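You operate a simulated robot arm through the tools that you are given. There is no shell and no other tool. Be economical: measure what you need, move in short steps, check, and stop when the job is done.

Carry out the task below with a simulated robot arm. There is one attempt and no reset: what you move stays moved.

JOB
Take the sports drink bottle and put it on top of the small brown parcel.

The check looks at the end state, three seconds after you hand in, the way a careful person would. Anything else that was tipped, shoved, dropped, spilled or broken makes it a failure.

ROBOT AND FRAMES
A 7-joint arm with a two-finger parallel gripper, fixed in place. Base frame: the origin is at the foot of the arm, x ahead of it, y to its left, z up; the work surface is at about z = 760. Lengths are in mm, angles in rad, forces in N, time in s.
With the tool pointing down near the work surface it reaches from about 200 to 680 mm from the base axis. Its first joint turns from -1.152 to 1.152 rad. Payload 2.4 kg.
Tool frame: the origin (TCP) lies between the finger pads and is the grasp point; the fingertips stand 30 mm ahead of it; z points along the fingers, y is the line along which they close. The gripper opens to 94 mm. The fingers are 28 mm wide and 10 mm thick; the gripper's body (50 by 96 mm) begins 55 mm behind the TCP.
Orientation is that of the tool frame in the base frame, as a unit quaternion [x, y, z, w]. With the fingers straight down and closing along the base's y, the tool's x points along the base's -x, its y along +y and its z along -z.

CONTROLS
- The arm moves only by the tool move_arm. Its argument "deltas" is a list of rows, each a list of 5 numbers: the shift along the tool's x, y, z in mm, then the turn about the tool's z in rad, then the finger opening in mm, from 0 to 94. In form: [[tx, ty, tz, spin, jaw], ...]. A call has 1 to 10 rows; each row is the pose to reach, as a shift and turn from the pose commanded when the call began, along the tool's axes at that moment. Each row takes 0.2 s and may step no farther than 50 mm and 0.15 rad from the row before; otherwise, or with a gripper value out of range, the whole call is refused. A pose out of reach is approached as far as the arm can. The call stops where the force on the tool passes 40 N (or 10 N more than at its start, if that is more) or the arm is blocked; 0.2 s more then pass. The fingers move at their own pace (about 153 mm/s each) and stop on an object; they squeeze with about 37 N. The grip force told is the motor's: it shows also when the fingers shut on nothing. Time passes only in rows, and 0.2 s behind the last, so rows that repeat a pose let the fingers close. It gives the time, the measured TCP pose, the force on the tool (base axes), the opening and the grip force at its end, in the units of the frame above (readings bear some noise), and new pictures: "show" is both (left out), scene, wrist or none.
- Cameras (640 x 400 px; columns grow to the right, rows downward): "scene" is fixed at [45.5, 491.5, 1429.1]; the picture's right is [-0.59, -0.80, 0.00], its down [-0.57, 0.42, -0.71] and it looks along [0.57, -0.42, -0.71] (base axes); focal length 350 px, centre (320, 200). "wrist" rides on the gripper at [76, 14, -103] in the tool frame; the picture's right is [-0.18, 0.98, 0.00], its down [-0.75, -0.14, -0.64] and it looks along [-0.63, -0.12, 0.77] (tool axes); focal length 243 px, centre (320, 200).
- point_at(camera, pixels): for up to 12 pixels [column, row] of the newest picture of that camera ("zoom" is the newest enlarged one), the place [x, y, z] in the base frame of the surface seen there, good to about 2 mm. The clock stands still meanwhile.
- zoom(camera, box): a new picture of the part [left, top, right, bottom] of that camera's present view, enlarged. The clock stands still meanwhile.
- hand_in(): hands the job in; it is judged then, once.

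Go step by step. Measure first, check grasps and placings, and put right what went wrong. The budget is 60 turns and 170 pictures, counting those below and the enlarged ones. Unless the task says otherwise, let go and move clear before handing in, and close with one line.

The tools are called by a JSON object that holds its "op" and its "data". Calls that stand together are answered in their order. move_arm: Moves the arm, as the interface text tells. Its arguments: {"type":"object","properties":{"deltas":{"type":"array","items":{"type":"array","items":{"type":"number"}}},"show":{"type":"string","enum":["both","scene","wrist","none"]}},"required":["deltas"]} The other tools are called the same way: point_at (camera, pixels) gives the place of the surface under pixels of a picture; zoom (camera, box) takes an enlarged picture of a part of a camera's view; hand_in () hands the job in.

At the start:

```text
t: 0.0
position: [297.8, 192.1, 1138.3]
tool_rot: [0.0, 1.0, 0.0, 0.0]
force: [0.4, -0.3, -1.3]
finger_gap: 94.2
finger_force: 0.2
```

scene: 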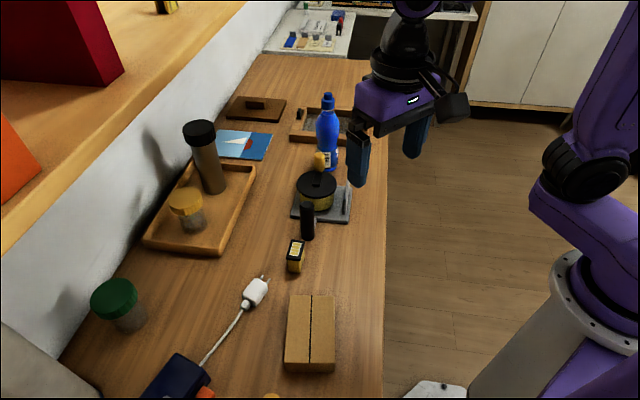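
wrist: 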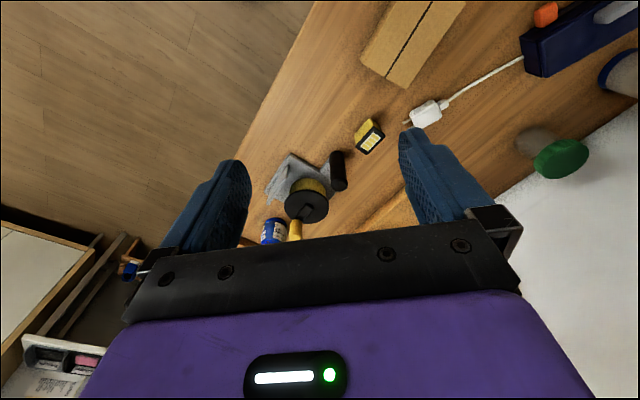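

The blue bottle stands near scene (328,130) and the brown parcel near (310,333); I'll enlarge both and measure them.

{"op": "zoom", "data": {"camera": "scene", "box": [260, 80, 400, 180]}}

{"op": "point_at", "data": {"camera": "scene", "pixels": [[328, 97], [328, 120], [328, 145], [333, 168], [292, 297], [332, 297], [287, 360], [333, 362], [310, 330], [318, 180], [320, 155], [340, 120]]}}

{"op": "zoom", "data": {"camera": "scene", "box": [240, 230, 400, 400]}}

```text
4.00 times, centred on (330, 130) of scene
```

zoom: 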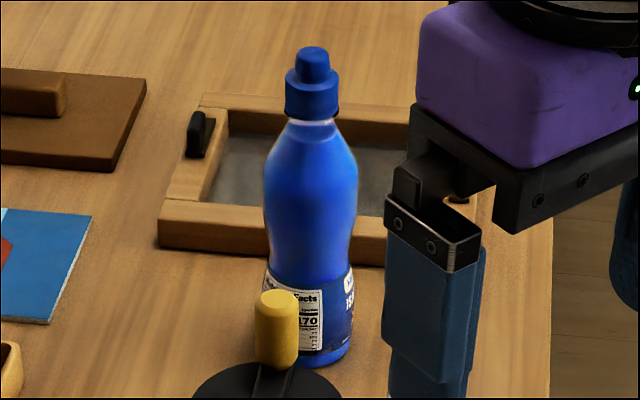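

```text
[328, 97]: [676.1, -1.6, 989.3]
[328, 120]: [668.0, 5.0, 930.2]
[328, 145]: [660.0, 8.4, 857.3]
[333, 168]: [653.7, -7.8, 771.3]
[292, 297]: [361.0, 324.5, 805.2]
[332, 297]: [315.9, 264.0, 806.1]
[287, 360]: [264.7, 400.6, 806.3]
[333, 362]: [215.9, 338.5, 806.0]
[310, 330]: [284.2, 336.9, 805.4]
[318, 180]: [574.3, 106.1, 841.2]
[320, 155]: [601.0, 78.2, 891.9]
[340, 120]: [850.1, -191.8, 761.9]
```

```text
2.35 times, centred on (320, 315) of scene
```

zoom: 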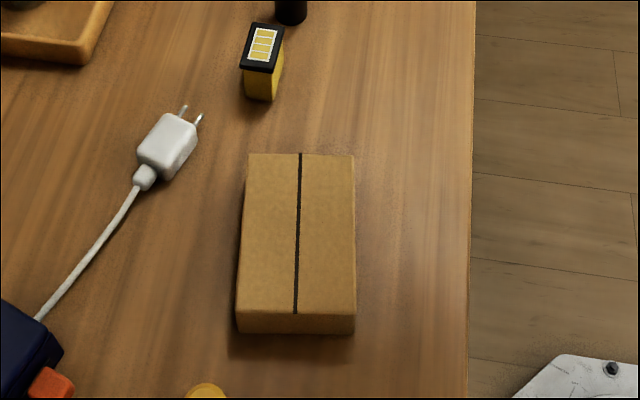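

The bottle's visible face is about (668,5,930), so its axis is near (692,-14) and about 1000 high; the parcel's top is at z≈806, centred near (288,332). I'll measure the bottle's profile closely to choose the grasp height.

{"op": "zoom", "data": {"camera": "scene", "box": [296, 88, 360, 128]}}

{"op": "point_at", "data": {"camera": "zoom", "pixels": [[320, 50], [320, 100], [320, 140], [320, 200], [320, 240], [320, 270], [320, 320], [320, 380], [200, 370], [420, 370], [270, 180], [365, 180]]}}

```text
10.00 times, centred on (328, 108) of scene
```

zoom: 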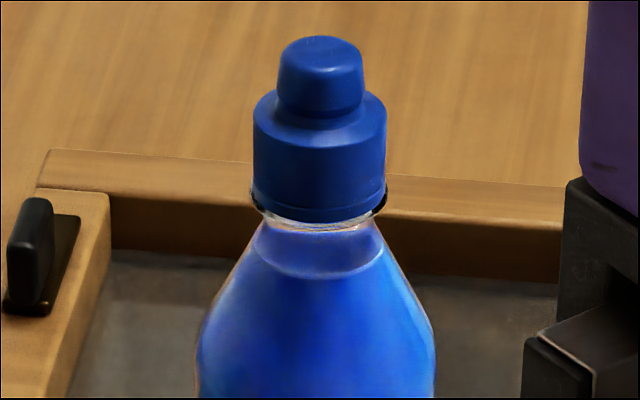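

```text
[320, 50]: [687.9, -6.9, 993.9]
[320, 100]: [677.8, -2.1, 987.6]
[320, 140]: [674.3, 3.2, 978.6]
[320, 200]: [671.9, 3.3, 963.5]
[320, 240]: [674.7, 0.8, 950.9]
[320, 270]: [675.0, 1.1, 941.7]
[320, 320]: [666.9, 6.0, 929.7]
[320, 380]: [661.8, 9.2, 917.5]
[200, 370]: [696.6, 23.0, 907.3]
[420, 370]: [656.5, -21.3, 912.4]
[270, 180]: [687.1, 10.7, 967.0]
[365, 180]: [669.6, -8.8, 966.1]
```

The cap is a cylinder about 34 mm across from z≈960 to 980, with the nozzle reaching 995 and the axis near (686,-8). I'll grip the cap at about z=984, coming in level along +x with open fingers either side, so first I move to (600,-8,1030).

{"op": "move_arm", "data": {"deltas": [[-34, -22, 12, 0, 94], [-67, -44, 24, 0, 94], [-101, -67, 36, 0, 94], [-134, -89, 48, 0, 94], [-168, -111, 60, 0, 94], [-201, -133, 72, 0, 94], [-235, -156, 84, 0, 94], [-268, -178, 96, 0, 94], [-302, -200, 108, 0, 94]]}}

```text
t: 2.0
position: [600.0, -7.0, 1030.7]
tool_rot: [-0.001, 1.0, 0.0, 0.0]
force: [-0.1, 0.2, 0.4]
finger_gap: 94.3
finger_force: 0.0
```

scene: 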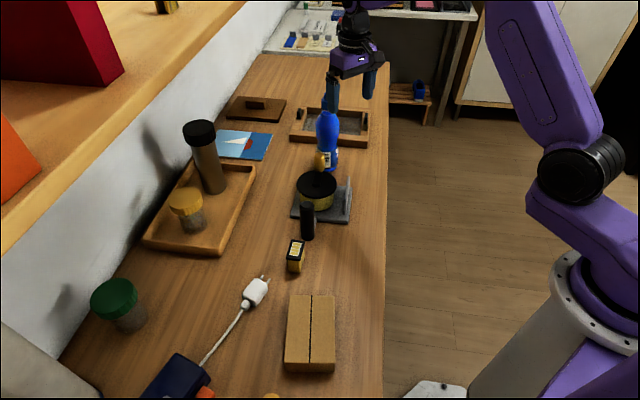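
wrist: 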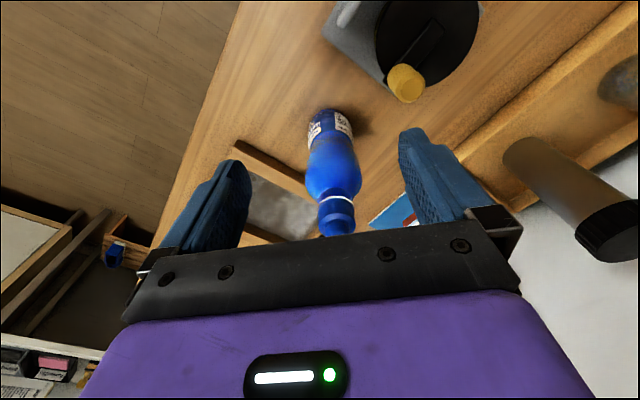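

The arm is in place, and in the wrist view the bottle (335,190) lies between the fingers. I'll lower to z≈984 and then move forward toward the cap.

{"op": "move_arm", "data": {"deltas": [[0, -1, 24, 0, 94], [0, -1, 47, 0, 94], [-20, -1, 47, 0, 94], [-40, -1, 47, 0, 94], [-60, -1, 47, 0, 94], [-73, -1, 47, 0, 94], [-86, -1, 47, 0, 94]]}}

{"op": "zoom", "data": {"camera": "scene", "box": [288, 60, 384, 120]}}

```text
t: 3.6
position: [685.7, -8.9, 982.6]
tool_rot: [0.0, 1.0, 0.0, -0.001]
force: [0.5, -0.3, 0.2]
finger_gap: 93.8
finger_force: 0.0
```

scene: 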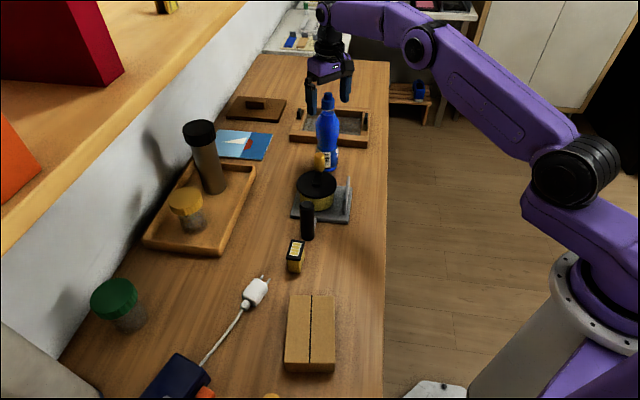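
wrist: 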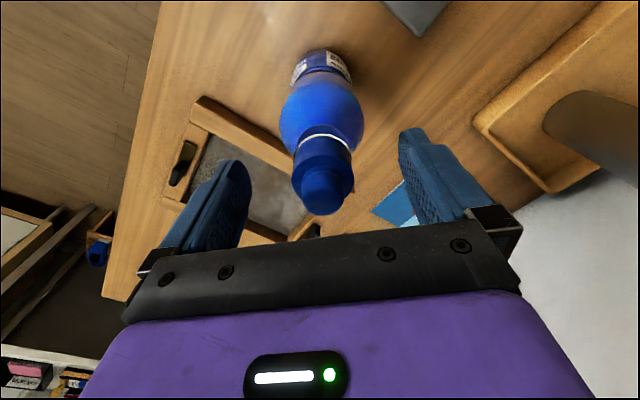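

```text
6.67 times, centred on (336, 90) of scene
```

zoom: 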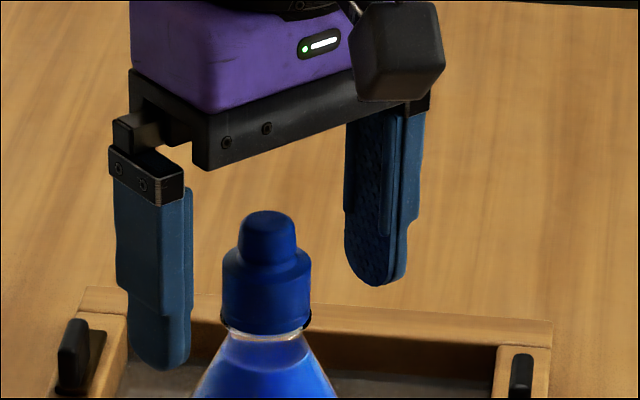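

The fingertips at zoom (160,365) and (375,280) have their midpoint on the cap's lower edge (267,322), so the jaws straddle the cap properly. I'll close.

{"op": "move_arm", "data": {"deltas": [[0, 0, 0, 0, 60], [0, 0, 0, 0, 45], [0, 0, 0, 0, 20], [0, 0, 0, 0, 20]]}}

{"op": "zoom", "data": {"camera": "scene", "box": [264, 60, 392, 180]}}

```text
t: 4.6
position: [684.7, -8.9, 983.0]
tool_rot: [-0.001, 1.0, 0.0, 0.001]
force: [0.4, 1.3, -0.4]
finger_gap: 34.3
finger_force: 36.7
```

scene: 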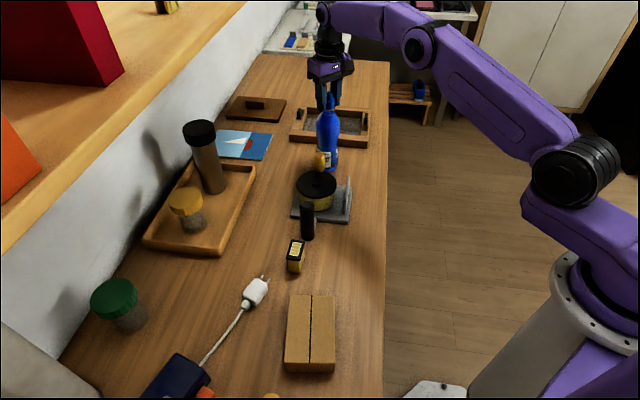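
wrist: 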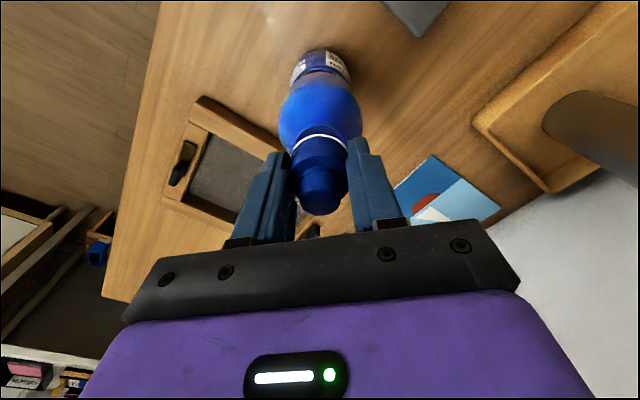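

```text
3.33 times, centred on (328, 120) of scene
```

zoom: 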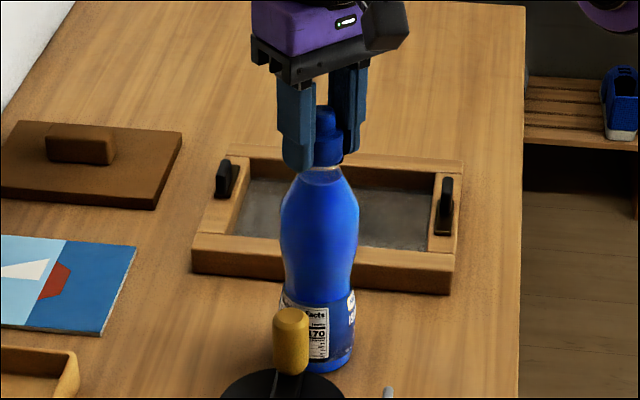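

The jaws stopped on the cap at 34.3 mm with 37 N and the bottle still upright. I'll lift slowly straight up by 60 mm.

{"op": "move_arm", "data": {"deltas": [[0, 0, -5, 0, 20], [0, 0, -15, 0, 20], [0, 0, -30, 0, 20], [0, 0, -45, 0, 20], [0, 0, -60, 0, 20], [0, 0, -60, 0, 20]]}}

{"op": "zoom", "data": {"camera": "scene", "box": [264, 40, 392, 180]}}

```text
t: 6.0
position: [683.3, -8.3, 1041.6]
tool_rot: [0.0, 1.0, 0.001, 0.001]
force: [0.4, -0.2, -4.2]
finger_gap: 34.4
finger_force: 37.2
```

scene: 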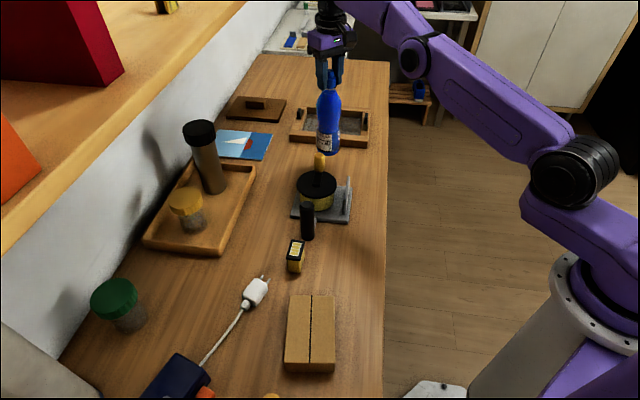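
wrist: 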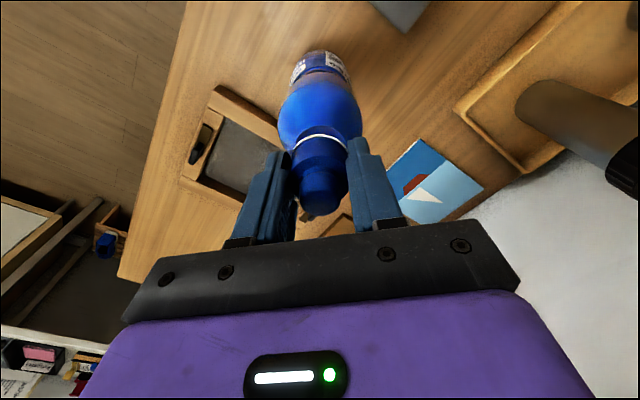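

```text
2.86 times, centred on (328, 110) of scene
```

zoom: 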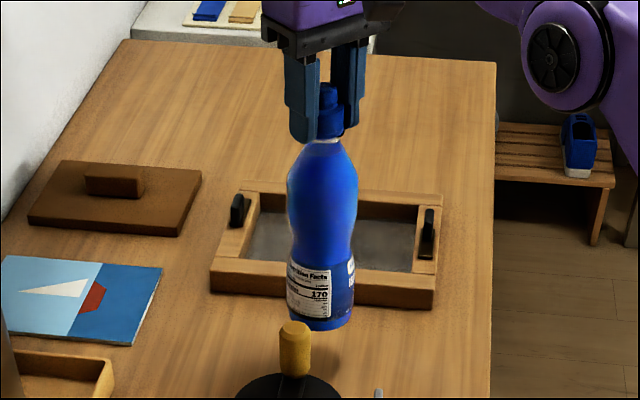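

The bottle is held and upright, with no change in grip. I'll raise it further and draw it back toward the base, away from the pot (318,185).

{"op": "move_arm", "data": {"deltas": [[0, 0, -20, 0, 20], [5, 0, -40, 0, 20], [20, 0, -55, 0, 20], [42, 0, -70, 0, 20], [66, 0, -82, 0, 20], [92, 0, -92, 0, 20], [120, 0, -100, 0, 20], [148, 0, -100, 0, 20], [175, 0, -100, 0, 20], [195, 0, -100, 0, 20]]}}

```text
t: 8.2
position: [491.8, -8.8, 1142.6]
tool_rot: [0.0, 1.0, 0.001, 0.0]
force: [-0.2, -0.3, -4.6]
finger_gap: 34.1
finger_force: 36.8
out of reach, approached as far as the arm can: row 1, 2
```

scene: 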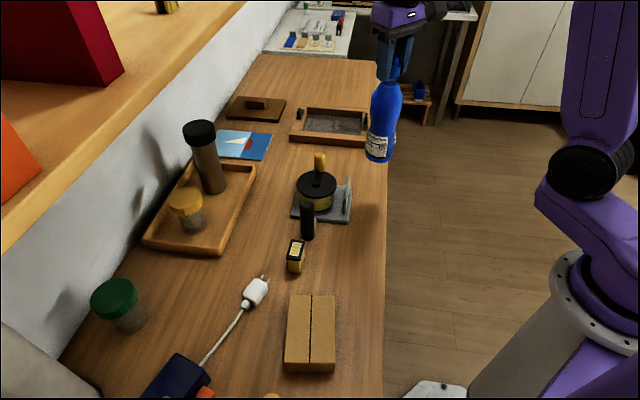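
wrist: 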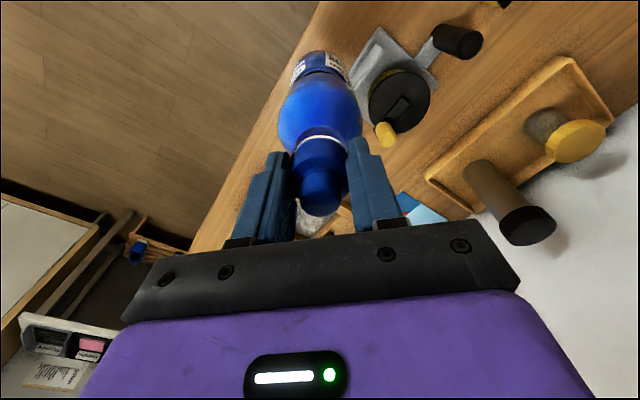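

The bottle hangs clear at (383,120) with its bottom near z=921, above everything on the path. I'll carry it toward the parcel centre (289,332).

{"op": "move_arm", "data": {"deltas": [[10, 17, 0, 0, 20], [25, 42, 0, 0, 20], [41, 69, 0, 0, 20], [57, 96, 0, 0, 20], [73, 123, 0, 0, 20], [89, 150, 0, 0, 20], [105, 177, 0, 0, 20], [121, 204, 0, 0, 20], [137, 231, 0, 0, 20], [150, 253, 0, 0, 20]], "show": "scene"}}

{"op": "move_arm", "data": {"deltas": [[10, 17, 0, 0, 20], [23, 40, 0, 0, 20], [36, 61, 0, 0, 20], [46, 78, 0, 0, 20], [52, 88, 0, 0, 20], [52, 88, 0, 0, 20], [52, 88, 0, 0, 20]]}}

```text
t: 10.4
position: [341.5, 244.1, 1144.4]
tool_rot: [0.001, 1.0, 0.0, 0.0]
force: [0.3, 0.4, -4.4]
finger_gap: 34.2
finger_force: 37.1
```

scene: 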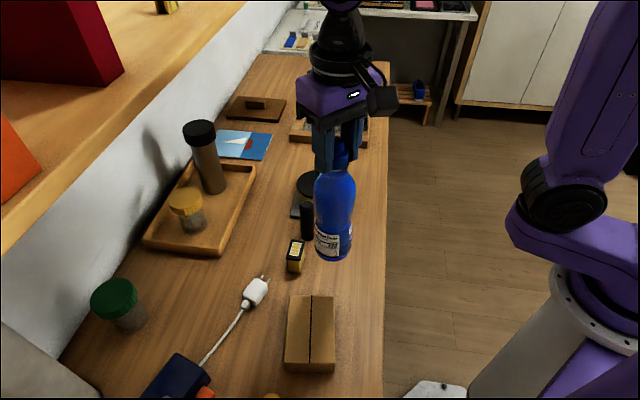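

```text
t: 12.0
position: [287.7, 331.6, 1142.5]
tool_rot: [0.001, 1.0, 0.0, 0.0]
force: [-0.2, -1.0, -4.6]
finger_gap: 34.2
finger_force: 36.7
```

scene: 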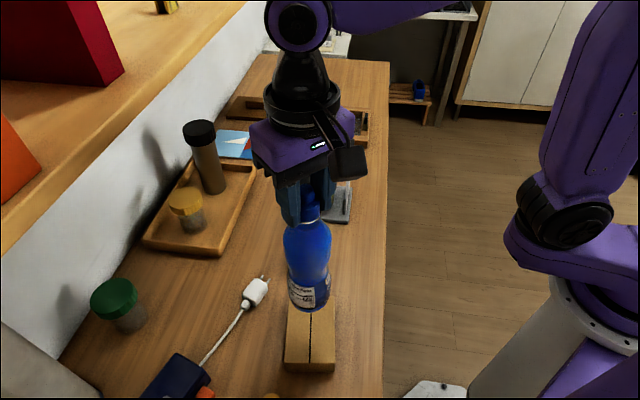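
wrist: 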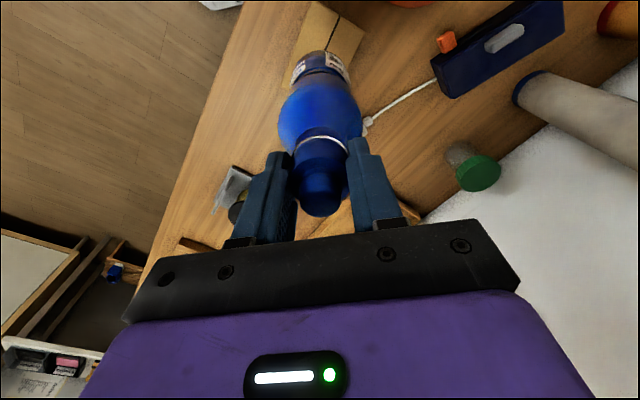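

The bottle is over the parcel, still gripped at 34.2 mm. Contact should come near TCP z≈1028, so I'll descend 95 mm and check.

{"op": "move_arm", "data": {"deltas": [[0, 0, 12, 0, 20], [0, 0, 30, 0, 20], [0, 0, 48, 0, 20], [0, 0, 66, 0, 20], [0, 0, 82, 0, 20], [0, 0, 92, 0, 20], [0, 0, 96, 0, 20], [0, 0, 96, 0, 20]]}}

{"op": "zoom", "data": {"camera": "scene", "box": [230, 200, 390, 400]}}

{"op": "point_at", "data": {"camera": "scene", "pixels": [[310, 345], [310, 325], [310, 300]]}}

```text
t: 13.8
position: [288.9, 332.6, 1047.0]
tool_rot: [0.0, 1.0, 0.0, 0.0]
force: [0.0, 0.5, -5.2]
finger_gap: 34.1
finger_force: 37.2
```

scene: 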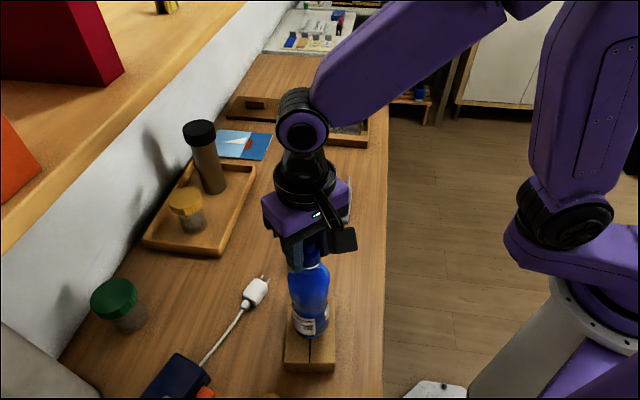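
wrist: 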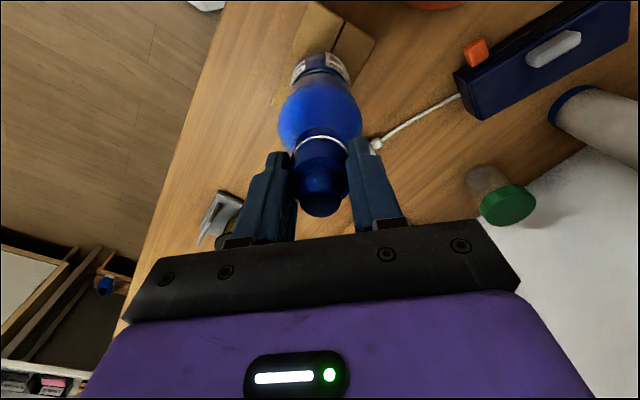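

```text
2.00 times, centred on (310, 300) of scene
```

zoom: 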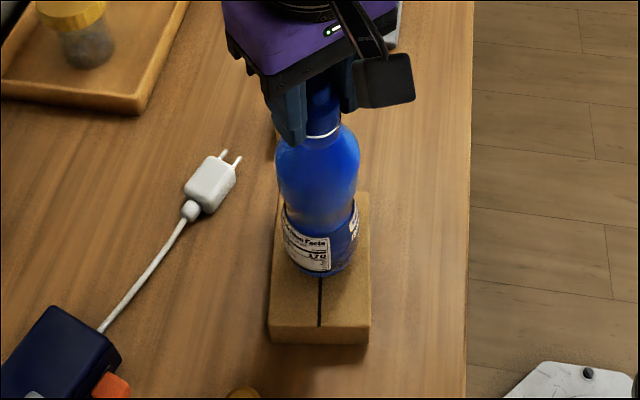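

```text
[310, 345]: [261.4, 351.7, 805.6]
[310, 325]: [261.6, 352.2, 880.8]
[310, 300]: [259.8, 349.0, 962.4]
```

The bottle is centred over the parcel, its front surface at (261,352) putting the axis near (288,334), and about 18 mm of gap remains. I'll lower it slowly.

{"op": "move_arm", "data": {"deltas": [[0, 0, 5, 0, 20], [0, 0, 9, 0, 20], [0, 0, 12, 0, 20], [0, 0, 14, 0, 20], [0, 0, 15, 0, 20], [0, 0, 16, 0, 20], [0, 0, 16, 0, 20]], "show": "scene"}}

```text
t: 15.4
position: [288.5, 331.6, 1031.1]
tool_rot: [0.001, 1.0, 0.0, 0.0]
force: [0.0, -0.6, -4.6]
finger_gap: 34.6
finger_force: 36.7
```

scene: 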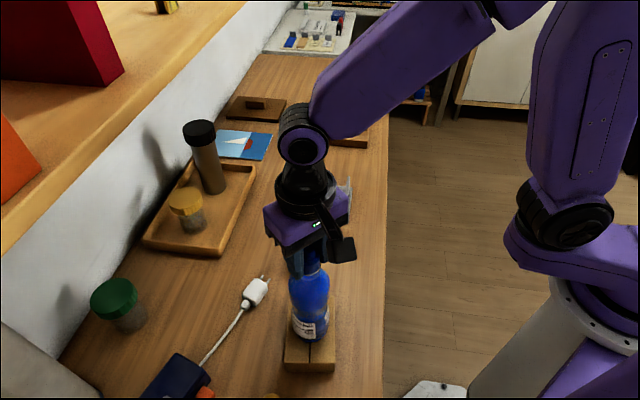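

The force is still −4.6 N, the bottle's full weight, so it has not touched yet. I'll go down in 1 mm steps.

{"op": "move_arm", "data": {"deltas": [[0, 0, 1, 0, 20], [0, 0, 2, 0, 20], [0, 0, 2, 0, 20]], "show": "none"}}

```text
t: 16.2
position: [287.9, 332.6, 1028.0]
tool_rot: [0.001, 1.0, 0.0, 0.0]
force: [0.5, -0.1, -4.4]
finger_gap: 34.3
finger_force: 37.0
```

Force is unchanged at z≈1028–1029, so I'll keep lowering by 1 mm at a time.

{"op": "move_arm", "data": {"deltas": [[0, 0, 1, 0, 20], [0, 0, 1, 0, 20]], "show": "none"}}

{"op": "move_arm", "data": {"deltas": [[0, 0, 1, 0, 20], [0, 0, 1, 0, 20]], "show": "scene"}}

```text
t: 16.8
position: [288.7, 332.0, 1027.8]
tool_rot: [0.0, 1.0, 0.0, 0.0]
force: [-0.1, 0.5, -5.9]
finger_gap: 34.0
finger_force: 37.9
```

```text
t: 17.4
position: [288.3, 332.7, 1028.1]
tool_rot: [0.0, 1.0, 0.0, 0.0]
force: [-2.1, -1.7, 9.1]
finger_gap: 34.3
finger_force: 36.8
```

scene: 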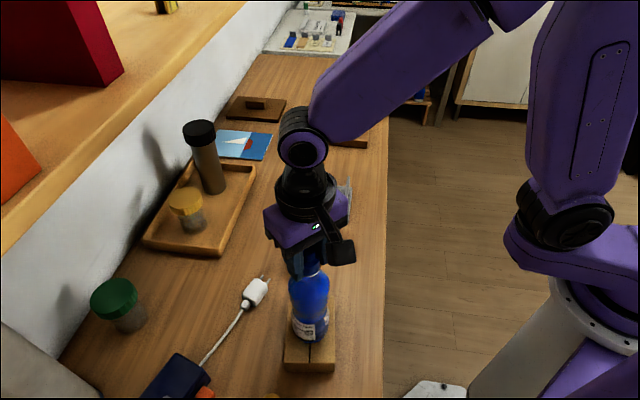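

The force went to +9 N, so the bottle's base now rests on the parcel. I'll ease back half a millimetre and open the jaws gradually.

{"op": "move_arm", "data": {"deltas": [[0, 0, -0.5, 0, 20], [0, 0, -0.5, 0, 38], [0, 0, -0.5, 0, 44], [0, 0, -0.5, 0, 60], [0, 0, -0.5, 0, 94], [0, 0, -0.5, 0, 94]]}}

{"op": "zoom", "data": {"camera": "scene", "box": [230, 200, 390, 400]}}

```text
t: 18.8
position: [288.8, 332.9, 1027.9]
tool_rot: [0.0, 1.0, 0.0, -0.001]
force: [-0.1, -0.3, 0.8]
finger_gap: 94.0
finger_force: 0.1
```

scene: 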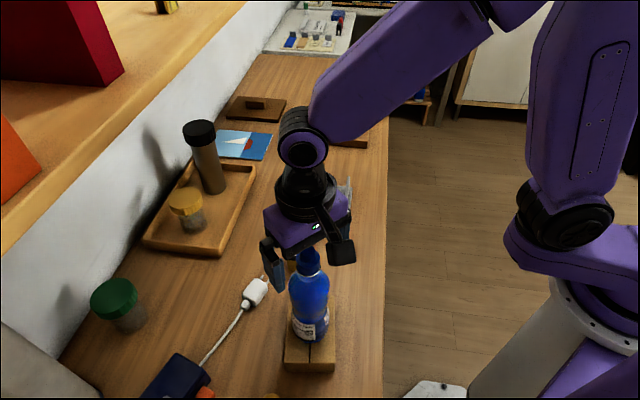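
wrist: 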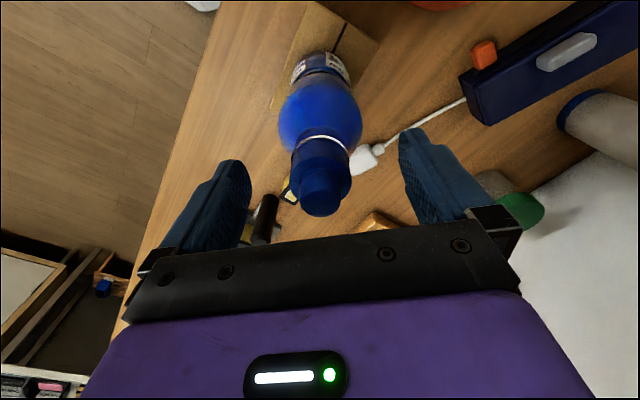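

```text
2.00 times, centred on (310, 300) of scene
```

zoom: 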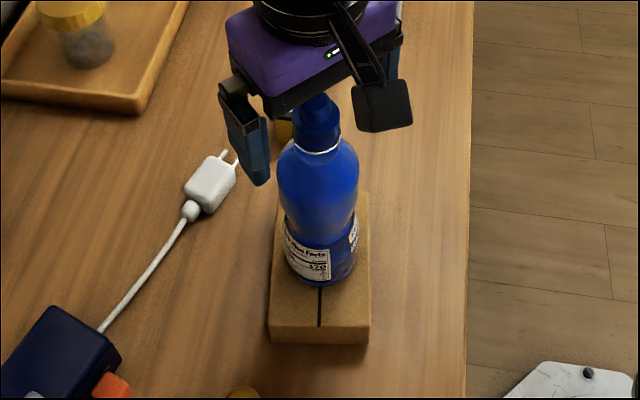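

The jaws are open at 94 mm and the bottle stands free on the parcel. I'll back straight up with the jaws open until clear.

{"op": "move_arm", "data": {"deltas": [[0, 0, -10, 0, 94], [0, 0, -30, 0, 94], [0, 0, -55, 0, 94], [0, 0, -80, 0, 94], [0, 0, -105, 0, 94], [-20, -20, -120, 0, 94], [-50, -50, -120, 0, 94], [-80, -80, -120, 0, 94], [-110, -110, -120, 0, 94], [-110, -110, -120, 0, 94]]}}

{"op": "zoom", "data": {"camera": "scene", "box": [230, 200, 390, 400]}}

{"op": "point_at", "data": {"camera": "scene", "pixels": [[308, 252], [308, 268], [310, 325], [288, 360], [333, 362], [310, 350]]}}

```text
t: 21.0
position: [400.4, 222.8, 1149.2]
tool_rot: [0.001, 1.0, 0.001, 0.0]
force: [-0.4, 0.1, 0.6]
finger_gap: 94.3
finger_force: 0.0
```

scene: 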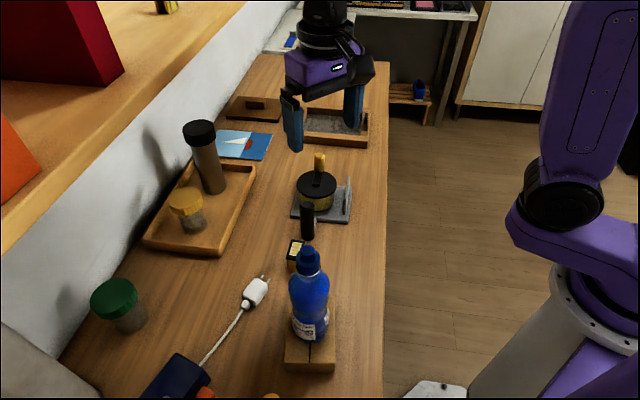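
wrist: 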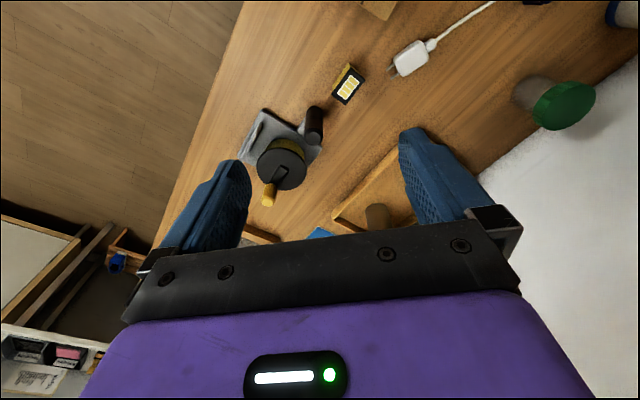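

```text
2.00 times, centred on (310, 300) of scene
```

zoom: 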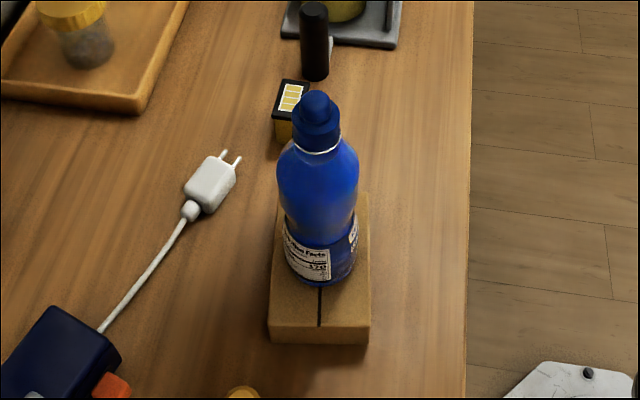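

```text
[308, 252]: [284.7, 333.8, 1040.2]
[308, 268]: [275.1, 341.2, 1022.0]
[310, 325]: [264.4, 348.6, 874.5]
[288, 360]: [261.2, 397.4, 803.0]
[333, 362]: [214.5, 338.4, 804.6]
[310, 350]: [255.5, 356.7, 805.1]
```

The bottle stands upright and centred on the parcel (nozzle at about (285,334,1040)), nothing else has moved, and the arm is clear, so I'm handing in.

{"op": "hand_in", "data": {}}

```text
The job is handed in.
```

The sports drink bottle is standing upright near the centre of the small brown parcel, the arm is clear of it, and the last pictures show nothing else moved.
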